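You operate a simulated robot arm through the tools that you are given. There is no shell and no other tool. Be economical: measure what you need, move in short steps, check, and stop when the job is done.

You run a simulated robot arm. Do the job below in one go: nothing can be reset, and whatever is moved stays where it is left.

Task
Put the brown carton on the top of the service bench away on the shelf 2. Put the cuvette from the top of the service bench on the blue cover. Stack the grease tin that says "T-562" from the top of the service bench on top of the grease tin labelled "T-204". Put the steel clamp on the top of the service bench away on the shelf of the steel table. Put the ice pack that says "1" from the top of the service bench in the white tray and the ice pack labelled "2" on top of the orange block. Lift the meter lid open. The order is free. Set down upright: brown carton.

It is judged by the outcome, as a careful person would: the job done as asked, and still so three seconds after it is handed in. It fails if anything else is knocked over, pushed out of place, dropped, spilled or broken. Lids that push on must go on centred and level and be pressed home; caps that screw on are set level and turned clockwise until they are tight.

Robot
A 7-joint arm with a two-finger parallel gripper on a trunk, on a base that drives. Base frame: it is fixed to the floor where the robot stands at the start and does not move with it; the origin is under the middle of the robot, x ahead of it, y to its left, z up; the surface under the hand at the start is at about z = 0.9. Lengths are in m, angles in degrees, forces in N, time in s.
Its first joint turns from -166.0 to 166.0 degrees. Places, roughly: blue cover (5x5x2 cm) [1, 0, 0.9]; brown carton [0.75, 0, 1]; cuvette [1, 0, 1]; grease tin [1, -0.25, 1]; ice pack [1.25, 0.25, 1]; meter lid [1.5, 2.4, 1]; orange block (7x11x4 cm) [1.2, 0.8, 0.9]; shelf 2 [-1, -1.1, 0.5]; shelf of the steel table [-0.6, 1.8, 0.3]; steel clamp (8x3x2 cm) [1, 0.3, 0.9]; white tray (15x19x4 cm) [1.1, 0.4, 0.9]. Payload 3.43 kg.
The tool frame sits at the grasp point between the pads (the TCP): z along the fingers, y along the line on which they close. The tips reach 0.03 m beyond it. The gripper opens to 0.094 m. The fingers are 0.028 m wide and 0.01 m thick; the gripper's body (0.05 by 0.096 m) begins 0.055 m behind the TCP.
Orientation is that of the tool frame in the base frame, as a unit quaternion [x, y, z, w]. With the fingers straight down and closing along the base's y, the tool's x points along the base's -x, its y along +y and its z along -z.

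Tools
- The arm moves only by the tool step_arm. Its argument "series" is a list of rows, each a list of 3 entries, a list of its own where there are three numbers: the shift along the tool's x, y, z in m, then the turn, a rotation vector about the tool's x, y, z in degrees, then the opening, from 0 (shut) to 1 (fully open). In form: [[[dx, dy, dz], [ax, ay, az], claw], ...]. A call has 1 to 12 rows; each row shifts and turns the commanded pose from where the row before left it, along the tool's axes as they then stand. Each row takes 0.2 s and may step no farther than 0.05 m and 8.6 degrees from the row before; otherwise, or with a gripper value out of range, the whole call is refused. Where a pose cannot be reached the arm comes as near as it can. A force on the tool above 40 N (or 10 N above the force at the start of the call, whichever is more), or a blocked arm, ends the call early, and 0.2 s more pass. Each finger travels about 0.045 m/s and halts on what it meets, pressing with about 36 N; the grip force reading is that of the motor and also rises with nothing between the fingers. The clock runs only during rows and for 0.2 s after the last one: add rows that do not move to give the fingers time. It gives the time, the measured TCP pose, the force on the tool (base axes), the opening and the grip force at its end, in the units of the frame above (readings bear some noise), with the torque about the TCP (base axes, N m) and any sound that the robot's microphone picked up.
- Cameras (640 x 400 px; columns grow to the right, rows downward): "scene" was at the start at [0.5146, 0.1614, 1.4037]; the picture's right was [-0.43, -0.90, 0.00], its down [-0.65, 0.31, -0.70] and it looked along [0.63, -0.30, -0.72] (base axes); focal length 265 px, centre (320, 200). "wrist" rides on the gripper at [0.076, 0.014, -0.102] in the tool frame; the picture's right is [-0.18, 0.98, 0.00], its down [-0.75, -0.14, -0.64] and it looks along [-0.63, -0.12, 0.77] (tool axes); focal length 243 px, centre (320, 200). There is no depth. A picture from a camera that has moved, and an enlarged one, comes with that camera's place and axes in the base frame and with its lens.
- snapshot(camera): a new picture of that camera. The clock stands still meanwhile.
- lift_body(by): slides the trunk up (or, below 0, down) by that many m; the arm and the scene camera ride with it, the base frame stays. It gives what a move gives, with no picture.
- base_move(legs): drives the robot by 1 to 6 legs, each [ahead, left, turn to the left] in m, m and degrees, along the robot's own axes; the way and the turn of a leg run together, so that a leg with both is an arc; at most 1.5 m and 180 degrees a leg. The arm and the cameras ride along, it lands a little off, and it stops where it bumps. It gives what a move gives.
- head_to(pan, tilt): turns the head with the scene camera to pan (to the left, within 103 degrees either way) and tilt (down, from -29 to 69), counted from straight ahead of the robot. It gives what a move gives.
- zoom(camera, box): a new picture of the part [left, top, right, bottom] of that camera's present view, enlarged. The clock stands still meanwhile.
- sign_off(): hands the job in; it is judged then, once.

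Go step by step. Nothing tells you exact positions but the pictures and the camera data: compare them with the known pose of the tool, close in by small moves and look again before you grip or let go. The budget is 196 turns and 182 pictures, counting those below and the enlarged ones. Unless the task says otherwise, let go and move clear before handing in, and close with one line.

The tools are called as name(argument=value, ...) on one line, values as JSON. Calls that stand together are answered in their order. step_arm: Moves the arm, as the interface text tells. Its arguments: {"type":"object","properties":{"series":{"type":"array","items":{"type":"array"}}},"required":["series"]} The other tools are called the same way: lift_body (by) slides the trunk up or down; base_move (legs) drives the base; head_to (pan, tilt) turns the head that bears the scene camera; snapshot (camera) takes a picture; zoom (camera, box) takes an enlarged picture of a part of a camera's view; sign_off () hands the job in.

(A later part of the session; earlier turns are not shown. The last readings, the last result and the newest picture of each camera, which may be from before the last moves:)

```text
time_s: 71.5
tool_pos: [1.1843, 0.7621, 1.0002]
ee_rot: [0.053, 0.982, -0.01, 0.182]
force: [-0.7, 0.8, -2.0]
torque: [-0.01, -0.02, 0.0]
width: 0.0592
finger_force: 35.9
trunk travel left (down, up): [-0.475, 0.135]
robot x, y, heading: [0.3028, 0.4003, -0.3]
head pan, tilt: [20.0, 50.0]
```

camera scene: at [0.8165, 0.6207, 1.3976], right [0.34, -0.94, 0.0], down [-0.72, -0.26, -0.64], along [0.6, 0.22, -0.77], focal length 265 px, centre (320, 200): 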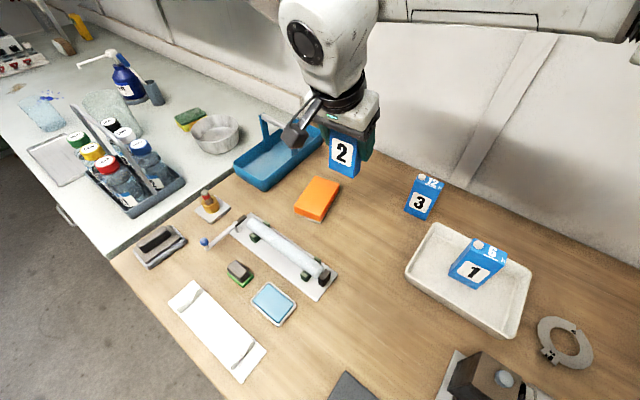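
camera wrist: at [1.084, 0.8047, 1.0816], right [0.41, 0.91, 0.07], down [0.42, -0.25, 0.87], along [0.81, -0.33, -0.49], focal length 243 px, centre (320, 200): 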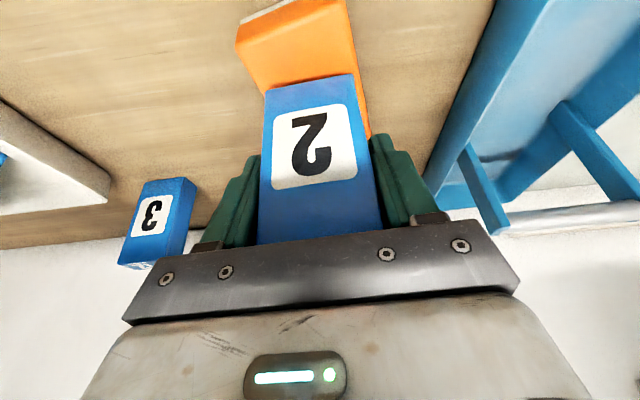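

Still in air; I continue in 2 mm steps.

step_arm(series=[[[0.0007, 0, 0.0019], [0, 0, 0], 0.4], [[0.0004, 0, 0.0009], [0, 0, 0], 0.4], [[0, 0, 0], [0, 0, 0], 0.4]])

```text
time_s: 72.3
tool_pos: [1.1858, 0.7619, 0.9992]
ee_rot: [0.055, 0.982, -0.01, 0.182]
force: [-2.8, -3.9, 21.4]
torque: [-0.32, 0.28, 0.02]
width: 0.0591
finger_force: 36.0
trunk travel left (down, up): [-0.475, 0.135]
robot x, y, heading: [0.3032, 0.4007, -0.0]
head pan, tilt: [20.0, 50.0]
```

Contact. Ease up 1 mm, open, and rise.

step_arm(series=[[[-0.0005, 0, -0.0013], [0, 0, 0], 0.4], [[0, 0, 0], [0, 0, 0], 0.7], [[0, 0, 0], [0, 0, 0], 1], [[0, 0, 0], [0, 0, 0], 1], [[0, 0, 0], [0, 0, 0], 1], [[0, 0, 0], [0, 0, 0], 1], [[-0.0107, 0, -0.028], [0, 0, 0], 1], [[-0.0149, 0, -0.0389], [0, 0, 0], 1], [[-0.0179, 0, -0.0467], [0, 0, 0], 1]])

snapshot(camera="scene")

snapshot(camera="wrist")

```text
time_s: 74.3
tool_pos: [1.1849, 0.7603, 1.1175]
ee_rot: [0.053, 0.982, -0.009, 0.181]
force: [-0.3, 0.4, 0.0]
torque: [-0.02, -0.01, -0.01]
width: 0.0939
finger_force: 0.1
trunk travel left (down, up): [-0.475, 0.135]
robot x, y, heading: [0.3006, 0.4001, -0.2]
head pan, tilt: [20.0, 50.0]
```

```text
107 pictures are left
camera scene: at [0.8164, 0.6208, 1.3975], right [0.34, -0.94, 0.0], down [-0.72, -0.26, -0.64], along [0.6, 0.22, -0.77], focal length 265 px, centre (320, 200)
```

scene: 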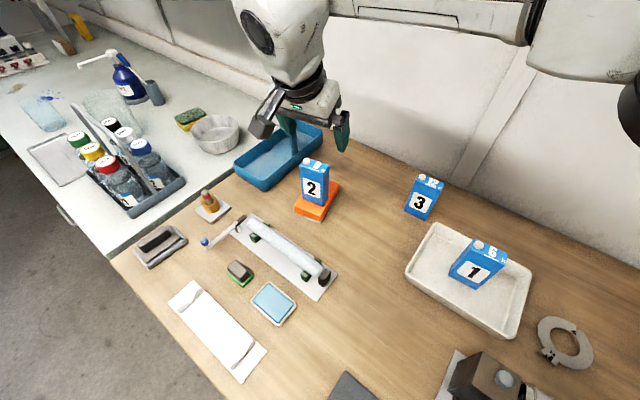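

```text
106 pictures are left
camera wrist: at [1.0789, 0.7878, 1.1858], right [0.28, 0.96, 0.07], down [0.46, -0.19, 0.87], along [0.85, -0.21, -0.49], focal length 243 px, centre (320, 200)
```

wrist: 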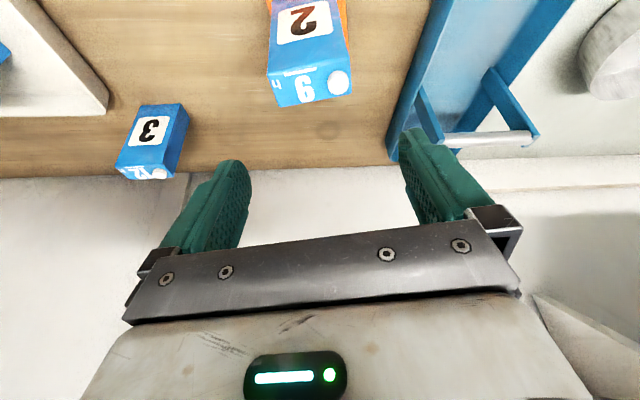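

Pack 2 stands on the block. Now I straighten the tool and go look at the steel clamp.

step_arm(series=[[[0, 0, 0], [0, 7, 0], 1], [[0, 0, 0], [0, 7, 0], 1], [[0, 0, 0], [0, 7, 0], 1], [[0, 0, 0], [0, 0, -6.2], 1], [[0.02, -0.045, 0], [0, 0, 0], 1], [[0.02, -0.045, 0], [0, 0, 0], 1], [[0.02, -0.045, 0], [0, 0, 0], 1], [[0.02, -0.045, 0], [0, 0, 0], 1], [[0.02, -0.045, 0], [0, 0, 0], 1], [[0.02, -0.045, 0], [0, 0, 0], 1], [[0.02, -0.045, 0], [0, 0, 0], 1], [[0.02, -0.045, 0], [0, 0, 0], 1]])

step_arm(series=[[[0.0, -0.05, 0], [0, 0, 0], 1], [[0.0, -0.05, 0], [0, 0, 0], 1]])

snapshot(camera="wrist")

head_to(pan=-30, tilt=50)

snapshot(camera="scene")

```text
time_s: 76.9
tool_pos: [1.0259, 0.401, 1.1213]
ee_rot: [-0.001, 1.0, 0.0, 0.0]
force: [0.4, 0.7, -0.2]
torque: [-0.02, 0.02, 0.03]
width: 0.0942
finger_force: 0.1
trunk travel left (down, up): [-0.475, 0.135]
robot x, y, heading: [0.3009, 0.4017, -0.3]
head pan, tilt: [20.0, 50.0]
```

```text
time_s: 77.5
tool_pos: [1.0273, 0.3003, 1.1229]
ee_rot: [0.001, 1.0, 0.001, 0.0]
force: [-0.1, 0.1, -0.5]
torque: [-0.01, 0.01, 0.01]
width: 0.0942
finger_force: 0.1
trunk travel left (down, up): [-0.475, 0.135]
robot x, y, heading: [0.3018, 0.3982, -0.5]
head pan, tilt: [20.0, 50.0]
```

```text
105 pictures are left
camera wrist: at [0.9503, 0.3149, 1.2241], right [0.18, 0.98, 0.0], down [0.75, -0.14, 0.64], along [0.63, -0.12, -0.77], focal length 243 px, centre (320, 200)
```

wrist: 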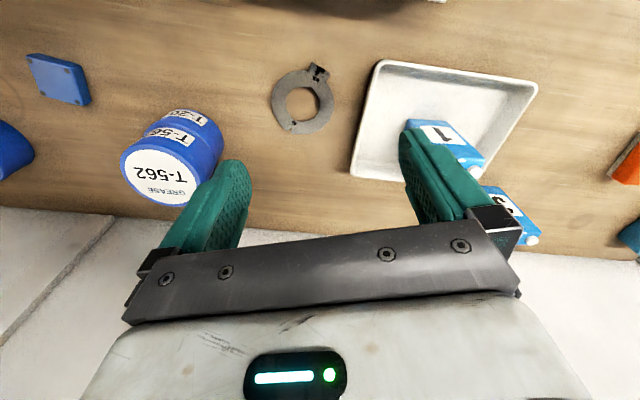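

```text
time_s: 78.7
tool_pos: [1.0268, 0.3008, 1.1229]
ee_rot: [0.0, 1.0, 0.0, 0.0]
force: [-0.2, -0.5, 0.2]
torque: [0.04, -0.02, 0.01]
width: 0.0941
finger_force: 0.1
trunk travel left (down, up): [-0.475, 0.135]
robot x, y, heading: [0.3019, 0.4004, -0.4]
head pan, tilt: [-30.0, 50.0]
```

```text
104 pictures are left
camera scene: at [0.8104, 0.5558, 1.3977], right [-0.5, -0.86, 0.0], down [-0.66, 0.39, -0.64], along [0.56, -0.32, -0.77], focal length 265 px, centre (320, 200)
```

scene: 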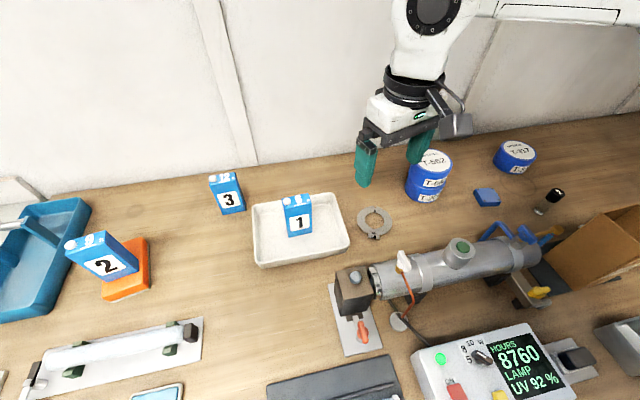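

zoom(camera="wrist", box=[260, 50, 350, 145])

zoom(camera="scene", box=[330, 190, 420, 255])

```text
4.21 times, centred on (305, 98) of wrist
camera zoom: at [0.9503, 0.3149, 1.2241], right [0.18, 0.98, 0.0], down [0.75, -0.14, 0.64], along [0.63, -0.12, -0.77], focal length 1022 px, centre (383, 632)
```

zoom: 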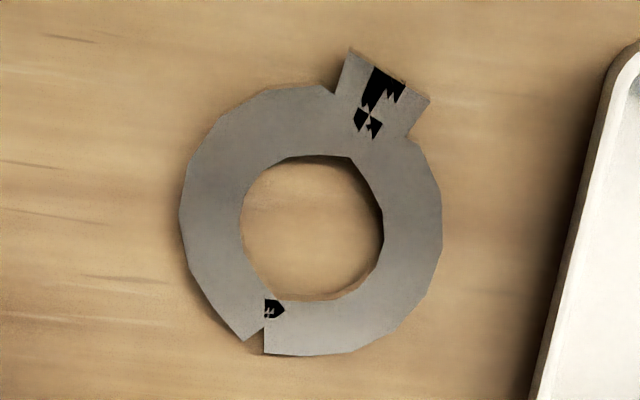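

```text
6.15 times, centred on (375, 222) of scene
camera zoom: at [0.8104, 0.5558, 1.3977], right [-0.5, -0.86, 0.0], down [-0.66, 0.39, -0.64], along [0.56, -0.32, -0.77], focal length 1632 px, centre (-18, 62)
```

zoom: 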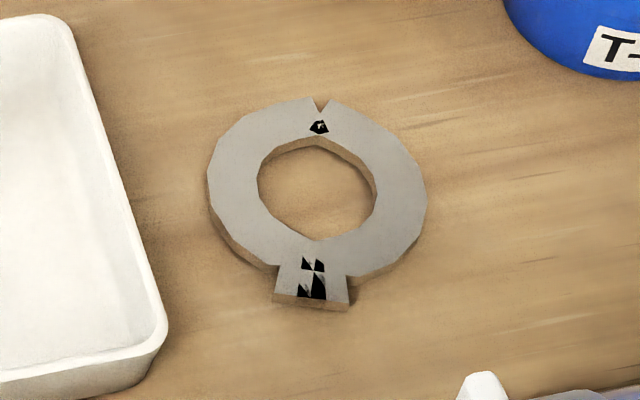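

The split ring (8 cm, thin) at about (1.049, 0.2735) is the only loose steel part there. I go over it and descend partway, watching clearance to the lamp.

step_arm(series=[[[-0.022, -0.027, 0], [0, 0, 0], 1], [[0, 0, 0.05], [0, 0, 0], 1], [[0, 0, 0.05], [0, 0, 0], 1], [[0, 0, 0.03], [0, 0, 0], 1]])

snapshot(camera="wrist")

zoom(camera="scene", box=[320, 120, 520, 270])

```text
time_s: 79.7
tool_pos: [1.0459, 0.2736, 0.9912]
ee_rot: [0.0, 1.0, 0.0, -0.001]
force: [0.1, -0.3, -0.4]
torque: [0.01, 0.02, 0.0]
width: 0.0938
finger_force: 0.0
trunk travel left (down, up): [-0.475, 0.135]
robot x, y, heading: [0.3015, 0.4019, 0.0]
head pan, tilt: [-30.0, 50.0]
```

```text
101 pictures are left
camera wrist: at [0.9694, 0.2877, 1.0923], right [0.18, 0.98, 0.0], down [0.75, -0.14, 0.64], along [0.63, -0.12, -0.77], focal length 243 px, centre (320, 200)
```

wrist: 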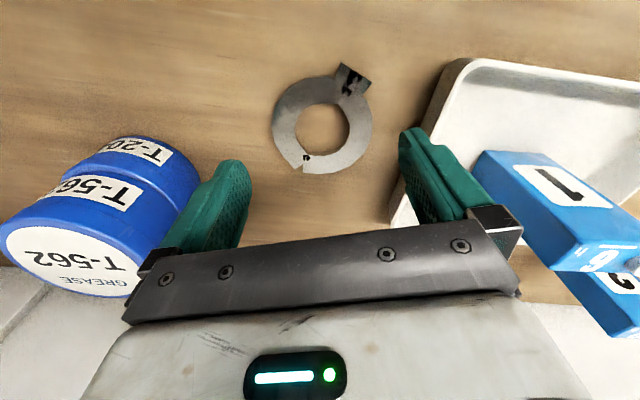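

```text
2.67 times, centred on (420, 195) of scene
camera zoom: at [0.8104, 0.5558, 1.3978], right [-0.5, -0.86, 0.0], down [-0.66, 0.39, -0.64], along [0.56, -0.32, -0.77], focal length 707 px, centre (53, 213)
```

zoom: 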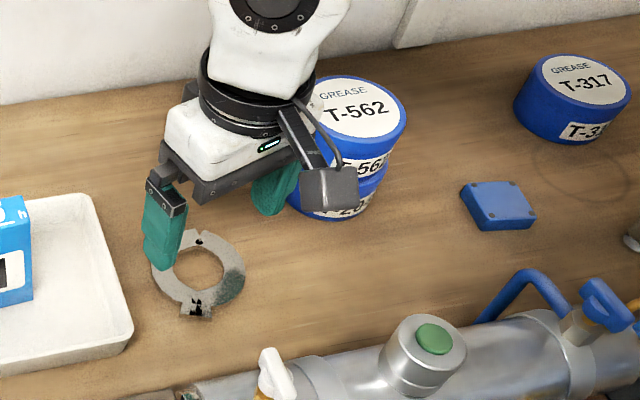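

Well aligned. Descend to the fingertips just above the table.

step_arm(series=[[[0, 0.001, 0.03], [0, 0, 0], 1], [[0, 0, 0.022], [0, 0, 0], 1], [[0, 0, 0.004], [0, 0, 0], 1], [[0, 0, 0], [0, 0, 0], 1]])

zoom(camera="wrist", box=[200, 80, 440, 240])

zoom(camera="scene", box=[330, 140, 450, 240])

```text
time_s: 80.7
tool_pos: [1.0476, 0.2737, 0.9348]
ee_rot: [0.001, 1.0, 0.0, 0.0]
force: [-0.1, 0.7, 0.0]
torque: [0.0, 0.0, 0.02]
width: 0.0942
finger_force: 0.0
trunk travel left (down, up): [-0.475, 0.135]
robot x, y, heading: [0.3005, 0.4007, -0.6]
head pan, tilt: [-30.0, 50.0]
```

```text
2.50 times, centred on (320, 160) of wrist
camera zoom: at [0.97, 0.2887, 1.0357], right [0.18, 0.98, 0.0], down [0.75, -0.14, 0.64], along [0.63, -0.12, -0.77], focal length 606 px, centre (320, 300)
```

zoom: 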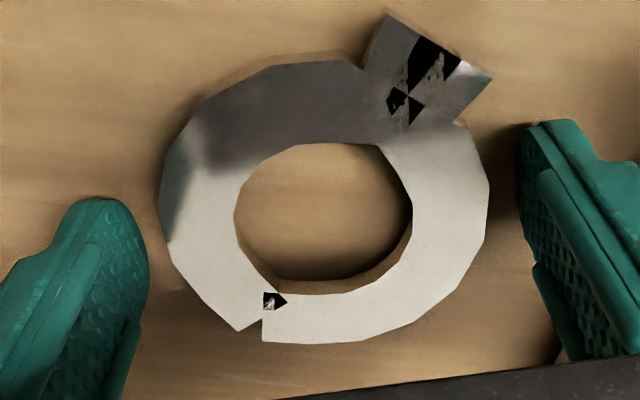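

```text
4.00 times, centred on (390, 190) of scene
camera zoom: at [0.8104, 0.5558, 1.3977], right [-0.5, -0.86, 0.0], down [-0.66, 0.39, -0.64], along [0.56, -0.32, -0.77], focal length 1061 px, centre (40, 240)
```

zoom: 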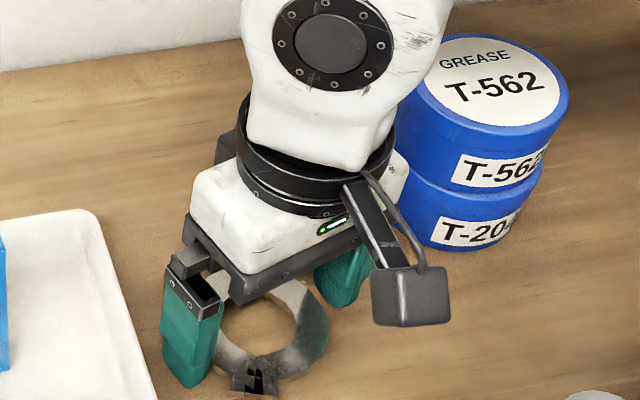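

Lower 2.5 mm more, then close and lift slightly.

step_arm(series=[[[0.001, 0.0005, 0.0025], [0, 0, 0], 1], [[0, 0, 0], [0, 0, 0], 0.6], [[0, 0, 0], [0, 0, 0], 0.6], [[0, 0, 0], [0, 0, 0], 0.6], [[0, 0, 0], [0, 0, 0], 0.6]])

zoom(camera="wrist", box=[200, 80, 440, 240])

```text
time_s: 81.9
tool_pos: [1.0453, 0.2752, 0.932]
ee_rot: [0.0, 1.0, 0.0, -0.001]
force: [-0.5, -0.8, 1.4]
torque: [-0.05, -0.06, 0.0]
width: 0.0689
finger_force: 36.0
trunk travel left (down, up): [-0.475, 0.135]
robot x, y, heading: [0.303, 0.4001, -0.2]
head pan, tilt: [-30.0, 50.0]
```

```text
2.50 times, centred on (320, 160) of wrist
camera zoom: at [0.9691, 0.2898, 1.0331], right [0.18, 0.98, 0.0], down [0.75, -0.14, 0.64], along [0.63, -0.12, -0.77], focal length 606 px, centre (320, 300)
```

zoom: 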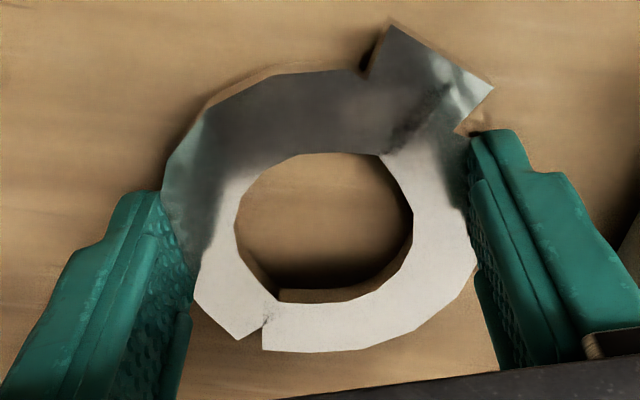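

Gripped at 0.069. Lift a bit and check it comes along.

step_arm(series=[[[0, 0, -0.01], [0, 0, 0], 0.6], [[0, 0, -0.03], [0, 0, 0], 0.6], [[0, 0, 0], [0, 0, 0], 0.6]])

snapshot(camera="wrist")

zoom(camera="scene", box=[330, 130, 450, 240])

```text
time_s: 82.7
tool_pos: [1.0468, 0.2746, 0.9719]
ee_rot: [-0.001, 1.0, 0.0, 0.0]
force: [0.0, 0.7, -0.7]
torque: [0.04, -0.01, 0.02]
width: 0.0685
finger_force: 35.5
trunk travel left (down, up): [-0.475, 0.135]
robot x, y, heading: [0.3009, 0.3979, -0.6]
head pan, tilt: [-30.0, 50.0]
```

```text
96 pictures are left
camera wrist: at [0.9702, 0.289, 1.073], right [0.18, 0.98, 0.0], down [0.75, -0.14, 0.64], along [0.63, -0.12, -0.77], focal length 243 px, centre (320, 200)
```

wrist: 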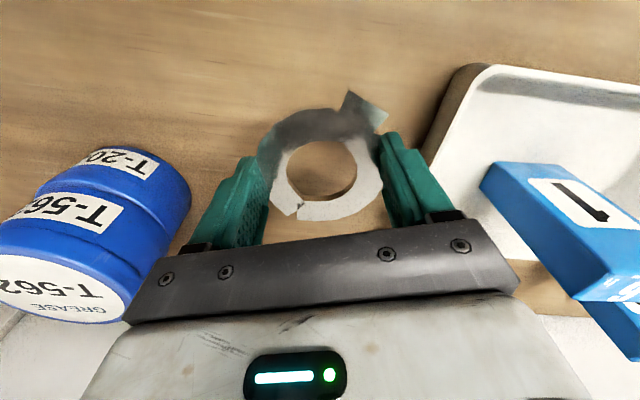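

```text
3.64 times, centred on (390, 185) of scene
camera zoom: at [0.8103, 0.5558, 1.3977], right [-0.5, -0.86, 0.0], down [-0.66, 0.39, -0.64], along [0.56, -0.32, -0.77], focal length 964 px, centre (66, 254)
```

zoom: 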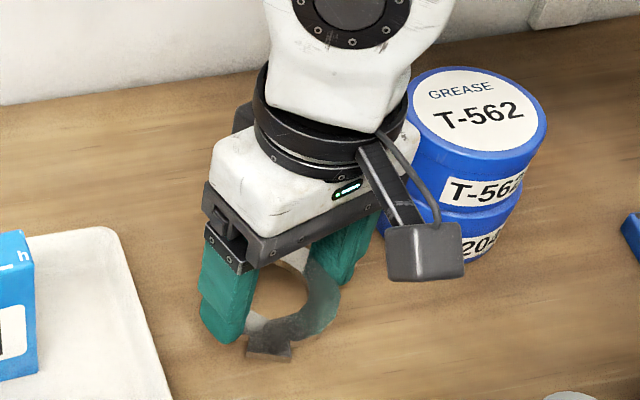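

The clamp is held. I raise and retract the arm, then back off, turn to face the steel table (heading ~163°) and drive up to it.

step_arm(series=[[[0, 0, -0.05], [0, 0, 0], 0.6], [[0, 0, -0.05], [0, 0, 0], 0.6], [[0, 0, -0.05], [0, 0, 0], 0.6], [[0, 0, -0.05], [0, 0, 0], 0.6], [[0.045, 0.02, 0], [0, 0, 0], 0.6], [[0.045, 0.02, 0], [0, 0, 0], 0.6], [[0.045, 0.02, 0], [0, 0, 0], 0.6], [[0.045, 0.02, 0], [0, 0, 0], 0.6], [[0.045, 0.02, 0], [0, 0, 0], 0.6], [[0.045, 0.02, 0], [0, 0, 0], 0.6]])

base_move(legs=[[-0.25, 0, 0], [0, 0, 163]])

head_to(pan=-50, tilt=30)

snapshot(camera="scene")

```text
time_s: 84.9
tool_pos: [0.8224, 0.3746, 1.1745]
ee_rot: [0.001, 1.0, -0.001, -0.001]
force: [0.4, 0.4, -0.7]
torque: [0.0, 0.01, 0.01]
width: 0.0689
finger_force: 36.3
out of reach, approached as far as the arm can: row 9, 10
trunk travel left (down, up): [-0.475, 0.135]
robot x, y, heading: [0.3011, 0.4026, -0.4]
head pan, tilt: [-30.0, 50.0]
```

```text
time_s: 93.4
tool_pos: [-0.4416, 0.5767, 1.1743]
ee_rot: [0.989, -0.146, 0.002, 0.0]
force: [0.5, 0.4, -1.2]
torque: [0.0, -0.02, 0.0]
width: 0.0687
finger_force: 36.2
trunk travel left (down, up): [-0.475, 0.135]
robot x, y, heading: [0.0493, 0.4027, 163.0]
head pan, tilt: [-30.0, 50.0]
```

```text
time_s: 94.2
tool_pos: [-0.4429, 0.5765, 1.1738]
ee_rot: [0.989, -0.147, 0.001, 0.001]
force: [0.8, 0.1, -1.0]
torque: [0.0, -0.02, 0.0]
width: 0.0688
finger_force: 35.6
trunk travel left (down, up): [-0.475, 0.135]
robot x, y, heading: [0.0457, 0.4024, 162.9]
head pan, tilt: [-50.0, 30.0]
```

```text
94 pictures are left
camera scene: at [-0.4676, 0.4295, 1.4272], right [0.92, 0.39, 0.0], down [0.2, -0.46, -0.87], along [-0.34, 0.8, -0.5], focal length 265 px, centre (320, 200)
```

scene: 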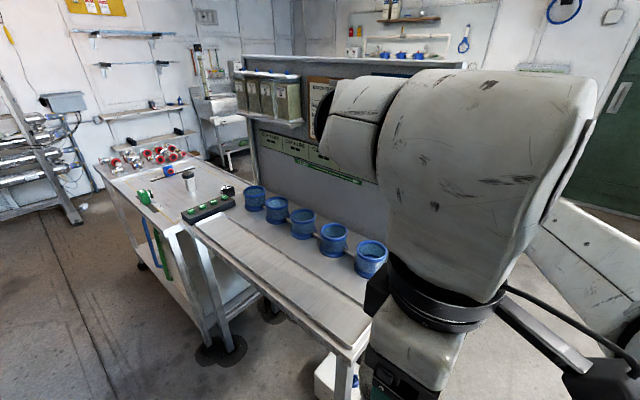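

Clear so far; I slide right along to the steel table.

base_move(legs=[[0, -1.2, 0]])

head_to(pan=15, tilt=50)

snapshot(camera="scene")

snapshot(camera="wrist")

```text
time_s: 100.2
tool_pos: [-0.0952, 1.7044, 1.1727]
ee_rot: [0.989, -0.146, 0.001, 0.0]
force: [0.2, 0.1, -1.6]
torque: [0.02, 0.04, 0.0]
width: 0.0686
finger_force: 36.1
trunk travel left (down, up): [-0.475, 0.135]
robot x, y, heading: [0.3956, 1.5317, 163.1]
head pan, tilt: [-50.0, 30.0]
```

```text
time_s: 101.6
tool_pos: [-0.0958, 1.7049, 1.1745]
ee_rot: [0.989, -0.147, 0.001, 0.0]
force: [0.2, -0.3, -1.1]
torque: [-0.01, -0.01, -0.01]
width: 0.0686
finger_force: 36.2
trunk travel left (down, up): [-0.475, 0.135]
robot x, y, heading: [0.3969, 1.5315, 162.7]
head pan, tilt: [15.0, 50.0]
```

```text
93 pictures are left
camera scene: at [-0.1628, 1.4771, 1.3977], right [0.04, 1.0, 0.0], down [0.77, -0.03, -0.64], along [-0.64, 0.02, -0.77], focal length 265 px, centre (320, 200)
```

scene: 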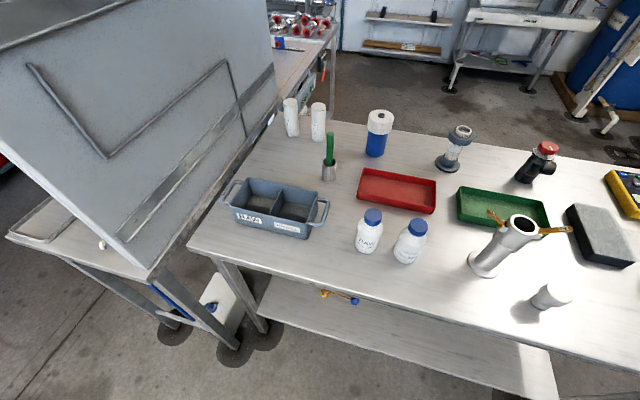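

```text
92 pictures are left
camera wrist: at [-0.0277, 1.6693, 1.276], right [-0.46, -0.89, 0.0], down [-0.68, 0.36, 0.64], along [-0.57, 0.3, -0.77], focal length 243 px, centre (320, 200)
```

wrist: 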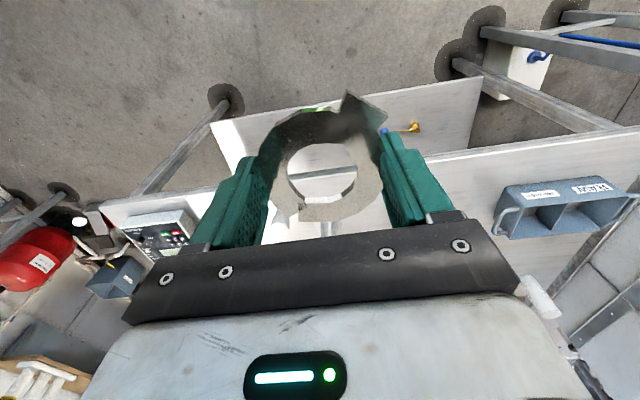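

I see the steel table with its lower shelf; I lower the trunk to look at the shelf gap.

lift_body(by=-0.475)

head_to(pan=0, tilt=30)

snapshot(camera="scene")

snapshot(camera="wrist")

```text
refused: -0.475 is not a number from -0.4 to 0.4
```

```text
time_s: 102.4
tool_pos: [-0.0959, 1.7048, 1.174]
ee_rot: [0.989, -0.147, 0.001, 0.001]
force: [0.6, 0.1, -1.9]
torque: [0.03, 0.0, 0.01]
width: 0.0689
finger_force: 35.7
trunk travel left (down, up): [-0.475, 0.135]
robot x, y, heading: [0.3937, 1.5272, 163.1]
head pan, tilt: [0.0, 30.0]
```

```text
91 pictures are left
camera scene: at [-0.1723, 1.5008, 1.4272], right [0.29, 0.96, 0.0], down [0.48, -0.15, -0.87], along [-0.83, 0.25, -0.5], focal length 265 px, centre (320, 200)
```

scene: 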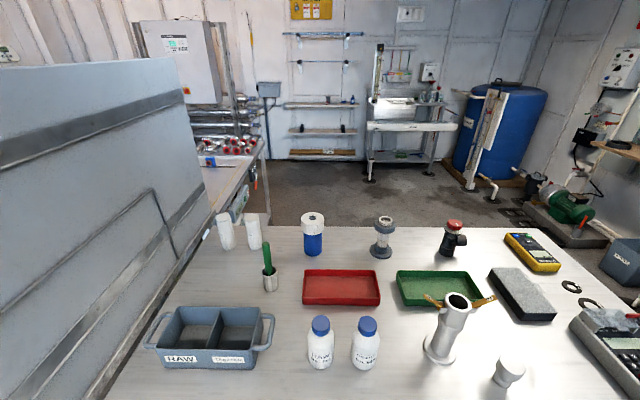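

```text
90 pictures are left
camera wrist: at [-0.0277, 1.6693, 1.276], right [-0.46, -0.89, 0.0], down [-0.68, 0.36, 0.64], along [-0.57, 0.3, -0.77], focal length 243 px, centre (320, 200)
```

wrist: 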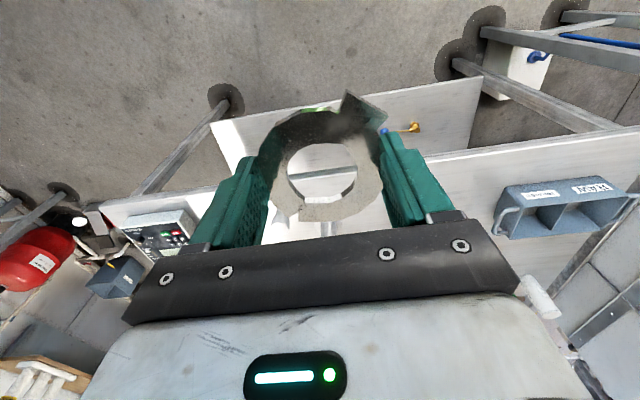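

lift_body(by=-0.4)

head_to(pan=-20, tilt=45)

snapshot(camera="scene")

snapshot(camera="wrist")

```text
time_s: 106.2
tool_pos: [-0.0957, 1.7042, 0.7745]
ee_rot: [0.989, -0.147, 0.002, 0.0]
force: [0.5, -0.6, -0.7]
torque: [0.01, 0.0, 0.02]
width: 0.0686
finger_force: 36.1
trunk travel left (down, up): [-0.075, 0.535]
robot x, y, heading: [0.3937, 1.5302, 162.7]
head pan, tilt: [0.0, 30.0]
```

```text
time_s: 107.1
tool_pos: [-0.0951, 1.7053, 0.7738]
ee_rot: [0.989, -0.147, 0.001, 0.001]
force: [-0.1, -0.3, -1.7]
torque: [0.0, -0.02, 0.0]
width: 0.0687
finger_force: 36.3
trunk travel left (down, up): [-0.075, 0.535]
robot x, y, heading: [0.3974, 1.5267, 162.9]
head pan, tilt: [-20.0, 45.0]
```

```text
89 pictures are left
camera scene: at [-0.1507, 1.5232, 1.0047], right [0.6, 0.8, 0.0], down [0.56, -0.43, -0.71], along [-0.56, 0.43, -0.71], focal length 265 px, centre (320, 200)
```

scene: 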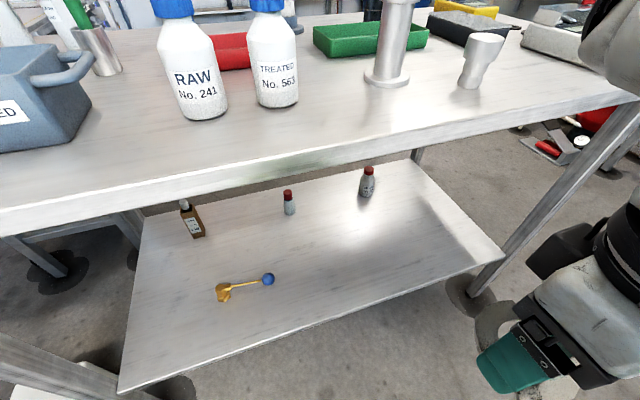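

```text
88 pictures are left
camera wrist: at [-0.0277, 1.6692, 0.876], right [-0.46, -0.89, 0.0], down [-0.68, 0.36, 0.64], along [-0.57, 0.3, -0.77], focal length 243 px, centre (320, 200)
```

wrist: 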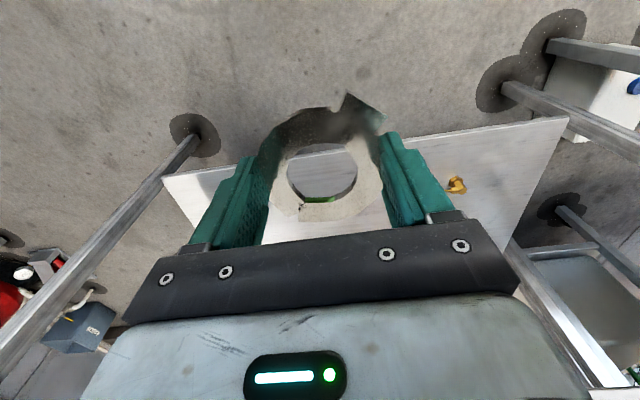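

The front right part of the shelf is free. I lower further outside the table, then will slide in under the top.

lift_body(by=-0.07)

step_arm(series=[[[0, 0, 0.05], [0, 0, 0], 0.6], [[0, 0, 0.05], [0, 0, 0], 0.6], [[0, 0, 0.05], [0, 0, 0], 0.6], [[0, 0, 0.05], [0, 0, 0], 0.6], [[0, 0, 0.05], [0, 0, 0], 0.6], [[0, 0, 0.05], [0, 0, 0], 0.6]])

snapshot(camera="scene")

snapshot(camera="wrist")

```text
time_s: 108.2
tool_pos: [-0.0962, 1.7046, 0.7034]
ee_rot: [0.989, -0.147, 0.002, 0.0]
force: [0.9, 0.4, -1.1]
torque: [0.01, -0.04, 0.01]
width: 0.0687
finger_force: 35.9
trunk travel left (down, up): [-0.005, 0.605]
robot x, y, heading: [0.3985, 1.5262, 162.9]
head pan, tilt: [-20.0, 45.0]
```

```text
time_s: 109.6
tool_pos: [-0.1279, 1.6663, 0.4474]
ee_rot: [0.989, -0.147, 0.0, 0.001]
force: [0.5, 0.8, -1.1]
torque: [0.0, -0.03, 0.01]
width: 0.0688
finger_force: 36.1
out of reach, approached as far as the arm can: row 1, 2
trunk travel left (down, up): [-0.005, 0.605]
robot x, y, heading: [0.3938, 1.529, 162.8]
head pan, tilt: [-20.0, 45.0]
```

```text
87 pictures are left
camera scene: at [-0.1506, 1.5234, 0.9347], right [0.6, 0.8, 0.0], down [0.56, -0.43, -0.71], along [-0.56, 0.43, -0.71], focal length 265 px, centre (320, 200)
```

scene: 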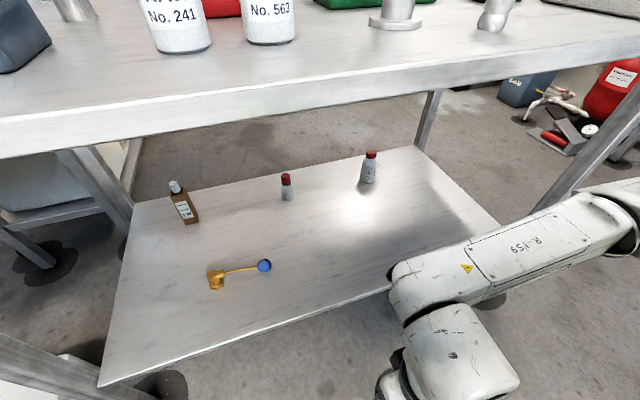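

```text
86 pictures are left
camera wrist: at [-0.0599, 1.6301, 0.5496], right [-0.46, -0.89, 0.0], down [-0.68, 0.35, 0.64], along [-0.57, 0.3, -0.77], focal length 243 px, centre (320, 200)
```

wrist: 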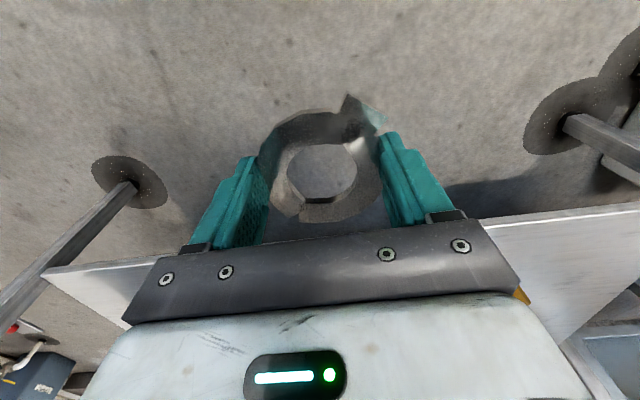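

The forearm stays below the table top. I slide forward toward the shelf spot in small steps, then check.

step_arm(series=[[[-0.043, -0.01, 0.006], [0, 0, 0], 0.6], [[-0.043, -0.01, 0.006], [0, 0, 0], 0.6], [[-0.043, -0.01, 0.006], [0, 0, 0], 0.6], [[-0.043, -0.01, 0.006], [0, 0, 0], 0.6]])

snapshot(camera="scene")

snapshot(camera="wrist")

```text
time_s: 110.6
tool_pos: [-0.2822, 1.7541, 0.4199]
ee_rot: [0.989, -0.146, 0.002, 0.001]
force: [-0.2, -0.8, -0.8]
torque: [-0.02, -0.04, 0.0]
width: 0.0683
finger_force: 36.0
trunk travel left (down, up): [-0.005, 0.605]
robot x, y, heading: [0.3957, 1.5282, 163.0]
head pan, tilt: [-20.0, 45.0]
```

```text
85 pictures are left
camera scene: at [-0.1506, 1.5232, 0.9346], right [0.6, 0.8, 0.0], down [0.56, -0.43, -0.71], along [-0.56, 0.43, -0.71], focal length 265 px, centre (320, 200)
```

scene: 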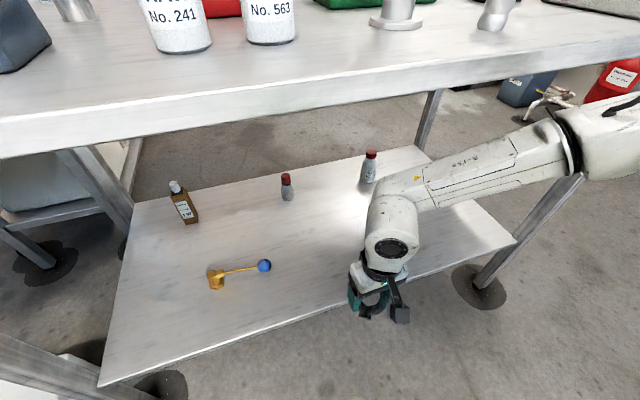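

```text
84 pictures are left
camera wrist: at [-0.214, 1.7188, 0.5218], right [-0.46, -0.89, 0.0], down [-0.68, 0.36, 0.64], along [-0.57, 0.3, -0.77], focal length 243 px, centre (320, 200)
```

wrist: 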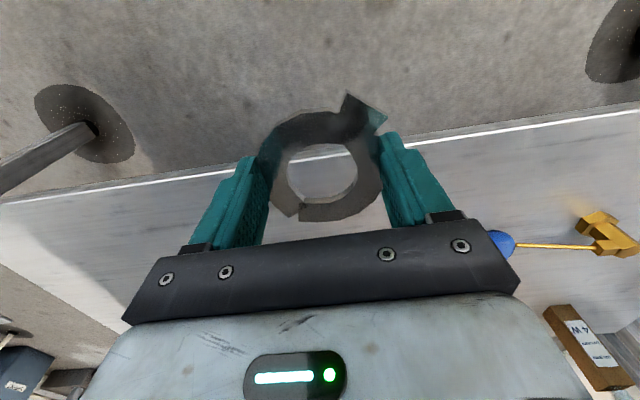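

The forearm is close in front of the right leg, so I choose a spot further left: about (-0.42, 1.74). Moving there.

step_arm(series=[[[0, 0.03, 0], [0, 0, 0], 0.6], [[-0.0325, 0.0056, 0], [0, 0, 0], 0.6], [[-0.0325, 0.0056, 0], [0, 0, 0], 0.6], [[-0.0325, 0.0056, 0], [0, 0, 0], 0.6], [[-0.0325, 0.0056, 0], [0, 0, 0], 0.6]])

snapshot(camera="scene")

snapshot(camera="wrist")

```text
time_s: 111.8
tool_pos: [-0.4219, 1.7404, 0.4185]
ee_rot: [0.989, -0.147, 0.001, 0.0]
force: [1.0, 0.8, -1.4]
torque: [-0.01, -0.02, 0.0]
width: 0.0687
finger_force: 35.9
trunk travel left (down, up): [-0.005, 0.605]
robot x, y, heading: [0.3925, 1.5276, 163.0]
head pan, tilt: [-20.0, 45.0]
```

```text
83 pictures are left
camera scene: at [-0.1506, 1.5234, 0.9346], right [0.6, 0.8, 0.0], down [0.56, -0.43, -0.71], along [-0.56, 0.43, -0.71], focal length 265 px, centre (320, 200)
```

scene: 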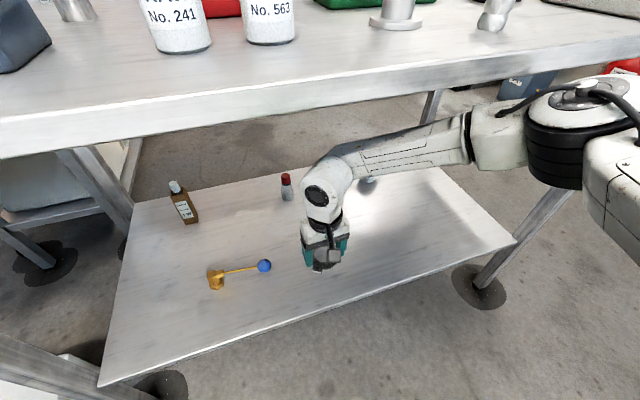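

```text
82 pictures are left
camera wrist: at [-0.3534, 1.7046, 0.5208], right [-0.46, -0.89, 0.0], down [-0.68, 0.36, 0.64], along [-0.57, 0.3, -0.77], focal length 243 px, centre (320, 200)
```

wrist: 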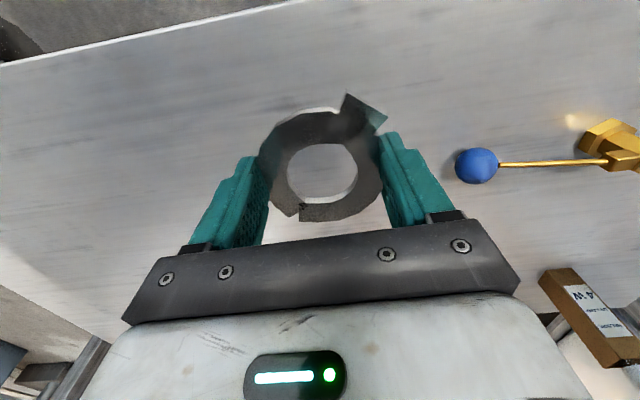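

Clear spot on the shelf. I descend in stages and feel for contact.

step_arm(series=[[[0, 0, 0.03], [0, 0, 0], 0.6], [[0, 0, 0.025], [0, 0, 0], 0.6], [[0, 0, 0], [0, 0, 0], 0.6]])

zoom(camera="wrist", box=[220, 80, 420, 230])

zoom(camera="scene", box=[270, 200, 390, 300])

```text
time_s: 112.6
tool_pos: [-0.4185, 1.7405, 0.3637]
ee_rot: [0.989, -0.146, 0.001, 0.0]
force: [0.1, -0.7, -0.9]
torque: [-0.03, -0.01, 0.01]
width: 0.0686
finger_force: 36.1
trunk travel left (down, up): [-0.005, 0.605]
robot x, y, heading: [0.394, 1.5281, 162.8]
head pan, tilt: [-20.0, 45.0]
```

```text
2.67 times, centred on (320, 155) of wrist
camera zoom: at [-0.3512, 1.7047, 0.4655], right [-0.46, -0.89, 0.0], down [-0.68, 0.35, 0.64], along [-0.57, 0.3, -0.77], focal length 647 px, centre (320, 320)
```

zoom: 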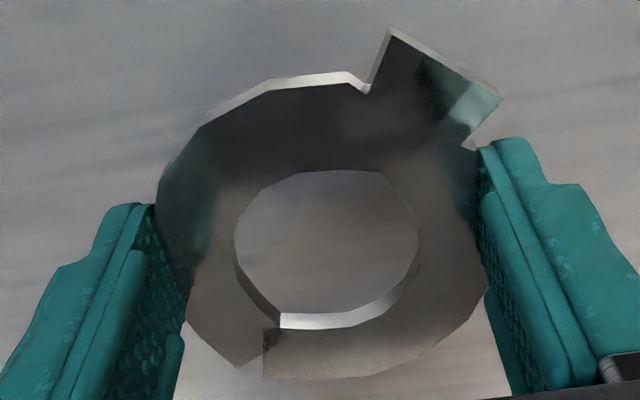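

```text
4.00 times, centred on (330, 250) of scene
camera zoom: at [-0.1507, 1.5232, 0.9346], right [0.6, 0.8, 0.0], down [0.56, -0.43, -0.71], along [-0.56, 0.43, -0.71], focal length 1061 px, centre (280, 0)
```

zoom: 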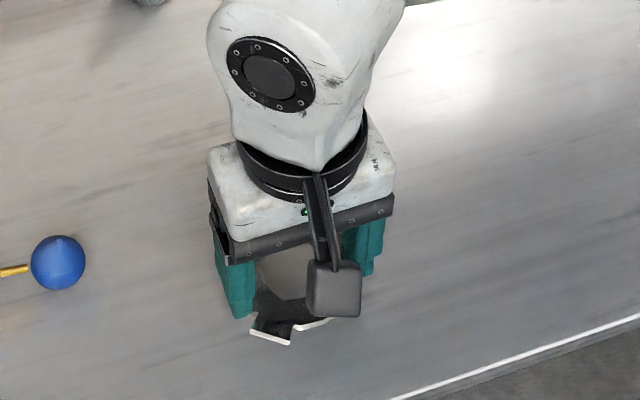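

step_arm(series=[[[0, 0, 0.006], [0, 0, 0], 0.6], [[0, 0, 0.006], [0, 0, 0], 0.6], [[0, 0, 0.004], [0, 0, 0], 0.6], [[0, 0, 0], [0, 0, 0], 0.6]])

zoom(camera="scene", box=[270, 200, 390, 300])

```text
time_s: 113.6
tool_pos: [-0.4213, 1.7402, 0.3488]
ee_rot: [0.989, -0.147, 0.002, 0.0]
force: [0.3, 1.0, -1.2]
torque: [0.01, 0.01, 0.01]
width: 0.0688
finger_force: 36.1
trunk travel left (down, up): [-0.005, 0.605]
robot x, y, heading: [0.3961, 1.5323, 162.8]
head pan, tilt: [-20.0, 45.0]
```

```text
4.00 times, centred on (330, 250) of scene
camera zoom: at [-0.1507, 1.5232, 0.9346], right [0.6, 0.8, 0.0], down [0.56, -0.43, -0.71], along [-0.56, 0.43, -0.71], focal length 1061 px, centre (280, 0)
```

zoom: 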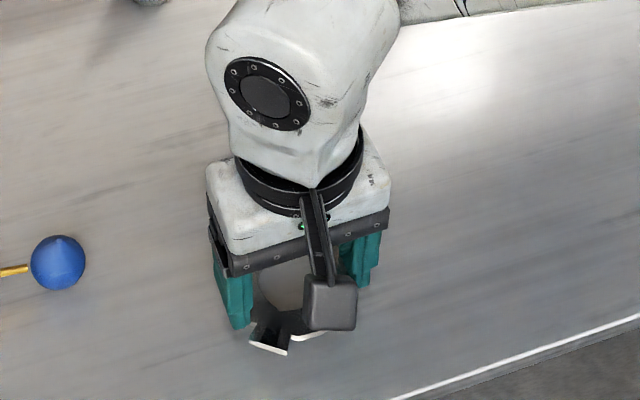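

step_arm(series=[[[0, 0, 0.005], [0, 0, 0], 0.6], [[0, 0, 0.004], [0, 0, 0], 0.6], [[0, 0, 0.003], [0, 0, 0], 0.6], [[0, 0, 0], [0, 0, 0], 0.6]])

```text
time_s: 114.6
tool_pos: [-0.4207, 1.7393, 0.3375]
ee_rot: [0.989, -0.147, 0.002, 0.001]
force: [0.6, 0.4, -1.9]
torque: [-0.02, 0.01, -0.01]
width: 0.0688
finger_force: 36.2
trunk travel left (down, up): [-0.005, 0.605]
robot x, y, heading: [0.3952, 1.5325, 162.9]
head pan, tilt: [-20.0, 45.0]
```

step_arm(series=[[[0, 0, 0.003], [0, 0, 0], 0.6], [[0, 0, 0.002], [0, 0, 0], 0.6], [[0, 0, 0.002], [0, 0, 0], 0.6], [[0, 0, 0], [0, 0, 0], 0.6]])

zoom(camera="scene", box=[270, 220, 390, 300])

```text
time_s: 115.6
tool_pos: [-0.4206, 1.7395, 0.3323]
ee_rot: [0.989, -0.147, 0.001, 0.002]
force: [3.9, 0.3, 12.6]
torque: [0.25, 0.3, -0.08]
width: 0.0685
finger_force: 36.3
trunk travel left (down, up): [-0.005, 0.605]
robot x, y, heading: [0.3945, 1.529, 163.0]
head pan, tilt: [-20.0, 45.0]
```

```text
5.00 times, centred on (330, 260) of scene
camera zoom: at [-0.1504, 1.5232, 0.935], right [0.6, 0.8, 0.0], down [0.56, -0.43, -0.71], along [-0.56, 0.43, -0.71], focal length 1326 px, centre (270, -100)
```

zoom: 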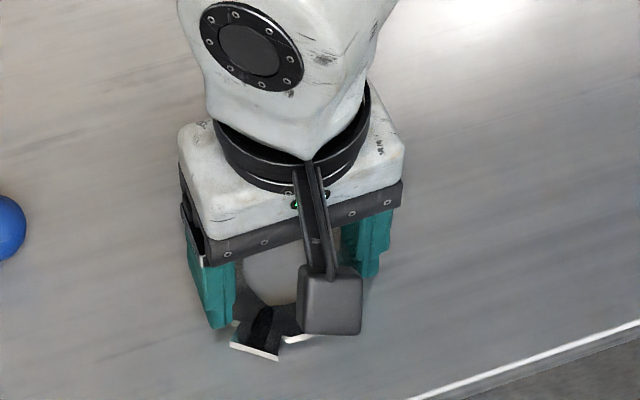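

Contact. Open, rise a little, and check.

step_arm(series=[[[0, 0, -0.001], [0, 0, 0], 0.6], [[0, 0, 0], [0, 0, 0], 1], [[0, 0, 0], [0, 0, 0], 1], [[0, 0, 0], [0, 0, 0], 1], [[0, 0, 0], [0, 0, 0], 1], [[0, 0, -0.02], [0, 0, 0], 1], [[0, 0, -0.04], [0, 0, 0], 1], [[0, 0, -0.03], [0, 0, 0], 1]])

snapshot(camera="wrist")

```text
time_s: 117.4
tool_pos: [-0.4198, 1.7383, 0.4222]
ee_rot: [0.989, -0.147, 0.001, 0.001]
force: [-0.2, -0.7, -0.1]
torque: [0.02, -0.04, 0.02]
width: 0.0939
finger_force: 0.1
trunk travel left (down, up): [-0.005, 0.605]
robot x, y, heading: [0.3941, 1.5294, 162.8]
head pan, tilt: [-20.0, 45.0]
```

```text
77 pictures are left
camera wrist: at [-0.352, 1.7034, 0.5243], right [-0.46, -0.89, 0.0], down [-0.68, 0.36, 0.64], along [-0.57, 0.29, -0.77], focal length 243 px, centre (320, 200)
```

wrist: 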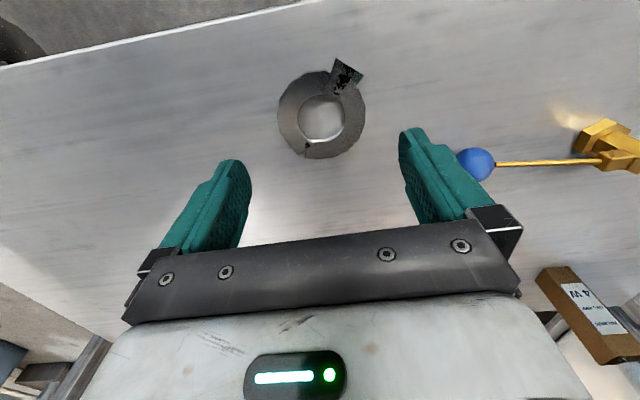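

The clamp lies flat on the shelf. I retract along the way I came, raise the trunk, and turn to the bench for the meter.

step_arm(series=[[[0.043, -0.008, 0], [0, 0, 0], 1], [[0.043, -0.008, 0], [0, 0, 0], 1], [[0.043, 0, 0], [0, 0, 0], 1], [[0.043, 0, 0], [0, 0, 0], 1], [[0.043, 0.01, 0], [0, 0, 0], 1], [[0.043, 0.01, 0], [0, 0, 0], 1], [[0.04, 0.01, 0], [0, 0, 0], 1]])

lift_body(by=0.4)

step_arm(series=[[[0, 0, -0.05], [0, 0, 0], 1], [[0, 0, -0.05], [0, 0, 0], 1], [[0, 0, -0.05], [0, 0, 0], 1], [[0, 0, -0.05], [0, 0, 0], 1], [[0, 0, -0.05], [0, 0, 0], 1], [[0, 0, -0.05], [0, 0, 0], 1]])

lift_body(by=0.075)

base_move(legs=[[0, 0, -180]])

head_to(pan=30, tilt=35)

snapshot(camera="scene")

```text
time_s: 119.0
tool_pos: [-0.141, 1.6395, 0.4231]
ee_rot: [0.989, -0.148, 0.002, 0.001]
force: [0.2, -0.8, 0.1]
torque: [-0.01, -0.02, -0.01]
width: 0.0937
finger_force: 0.0
trunk travel left (down, up): [-0.005, 0.605]
robot x, y, heading: [0.3954, 1.5309, 162.9]
head pan, tilt: [-20.0, 45.0]
```

```text
time_s: 122.8
tool_pos: [-0.1417, 1.6386, 0.8218]
ee_rot: [0.989, -0.148, 0.002, 0.001]
force: [-0.9, 0.1, -0.6]
torque: [0.02, 0.01, -0.01]
width: 0.0941
finger_force: 0.0
trunk travel left (down, up): [-0.405, 0.205]
robot x, y, heading: [0.3954, 1.5298, 162.9]
head pan, tilt: [-20.0, 45.0]
```

```text
time_s: 124.2
tool_pos: [-0.1412, 1.6395, 1.1248]
ee_rot: [0.989, -0.147, 0.002, 0.0]
force: [-0.1, 0.1, 1.0]
torque: [0.01, -0.01, 0.03]
width: 0.0943
finger_force: 0.0
trunk travel left (down, up): [-0.405, 0.205]
robot x, y, heading: [0.395, 1.5276, 163.0]
head pan, tilt: [-20.0, 45.0]
```

```text
time_s: 125.3
tool_pos: [-0.1412, 1.6392, 1.199]
ee_rot: [0.989, -0.147, 0.002, 0.0]
force: [0.2, 0.3, 0.2]
torque: [0.0, 0.02, -0.02]
width: 0.0942
finger_force: 0.0
trunk travel left (down, up): [-0.48, 0.13]
robot x, y, heading: [0.3953, 1.533, 163.0]
head pan, tilt: [-20.0, 45.0]
```

```text
time_s: 133.0
tool_pos: [0.9326, 1.4255, 1.1999]
ee_rot: [0.141, 0.99, 0.0, -0.002]
force: [0.3, 0.2, 0.5]
torque: [-0.02, 0.01, 0.01]
width: 0.094
finger_force: 0.0
trunk travel left (down, up): [-0.48, 0.13]
robot x, y, heading: [0.3965, 1.5316, -16.2]
head pan, tilt: [-20.0, 45.0]
```

```text
time_s: 134.2
tool_pos: [0.9328, 1.4248, 1.1996]
ee_rot: [0.141, 0.99, 0.0, -0.002]
force: [0.8, -0.1, 0.8]
torque: [0.04, -0.03, -0.03]
width: 0.0939
finger_force: 0.1
trunk travel left (down, up): [-0.48, 0.13]
robot x, y, heading: [0.3972, 1.5324, -16.7]
head pan, tilt: [30.0, 35.0]
```

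```text
76 pictures are left
camera scene: at [0.9591, 1.6129, 1.4244], right [0.23, -0.97, 0.0], down [-0.56, -0.13, -0.82], along [0.8, 0.19, -0.57], focal length 265 px, centre (320, 200)
```

scene: 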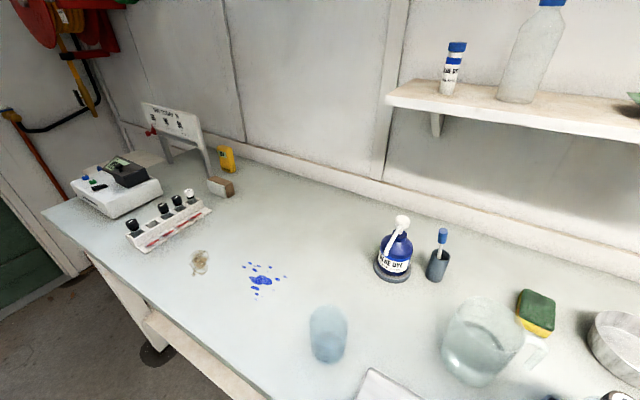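

The meter stands at the far end of the white bench. I zoom in.

zoom(camera="scene", box=[50, 130, 230, 260])

```text
3.08 times, centred on (140, 195) of scene
camera zoom: at [0.9591, 1.6129, 1.4244], right [0.23, -0.97, 0.0], down [-0.56, -0.13, -0.82], along [0.8, 0.19, -0.57], focal length 816 px, centre (874, 215)
```

zoom: 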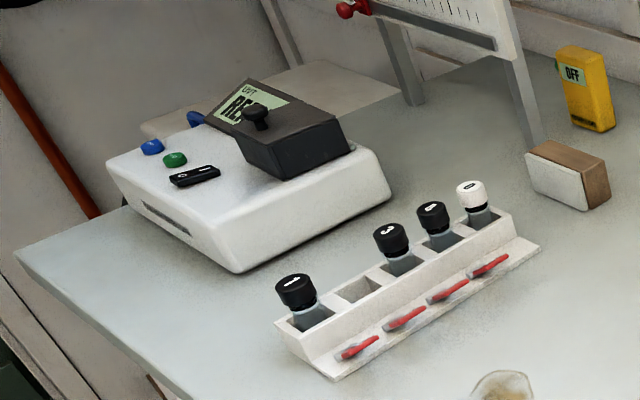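

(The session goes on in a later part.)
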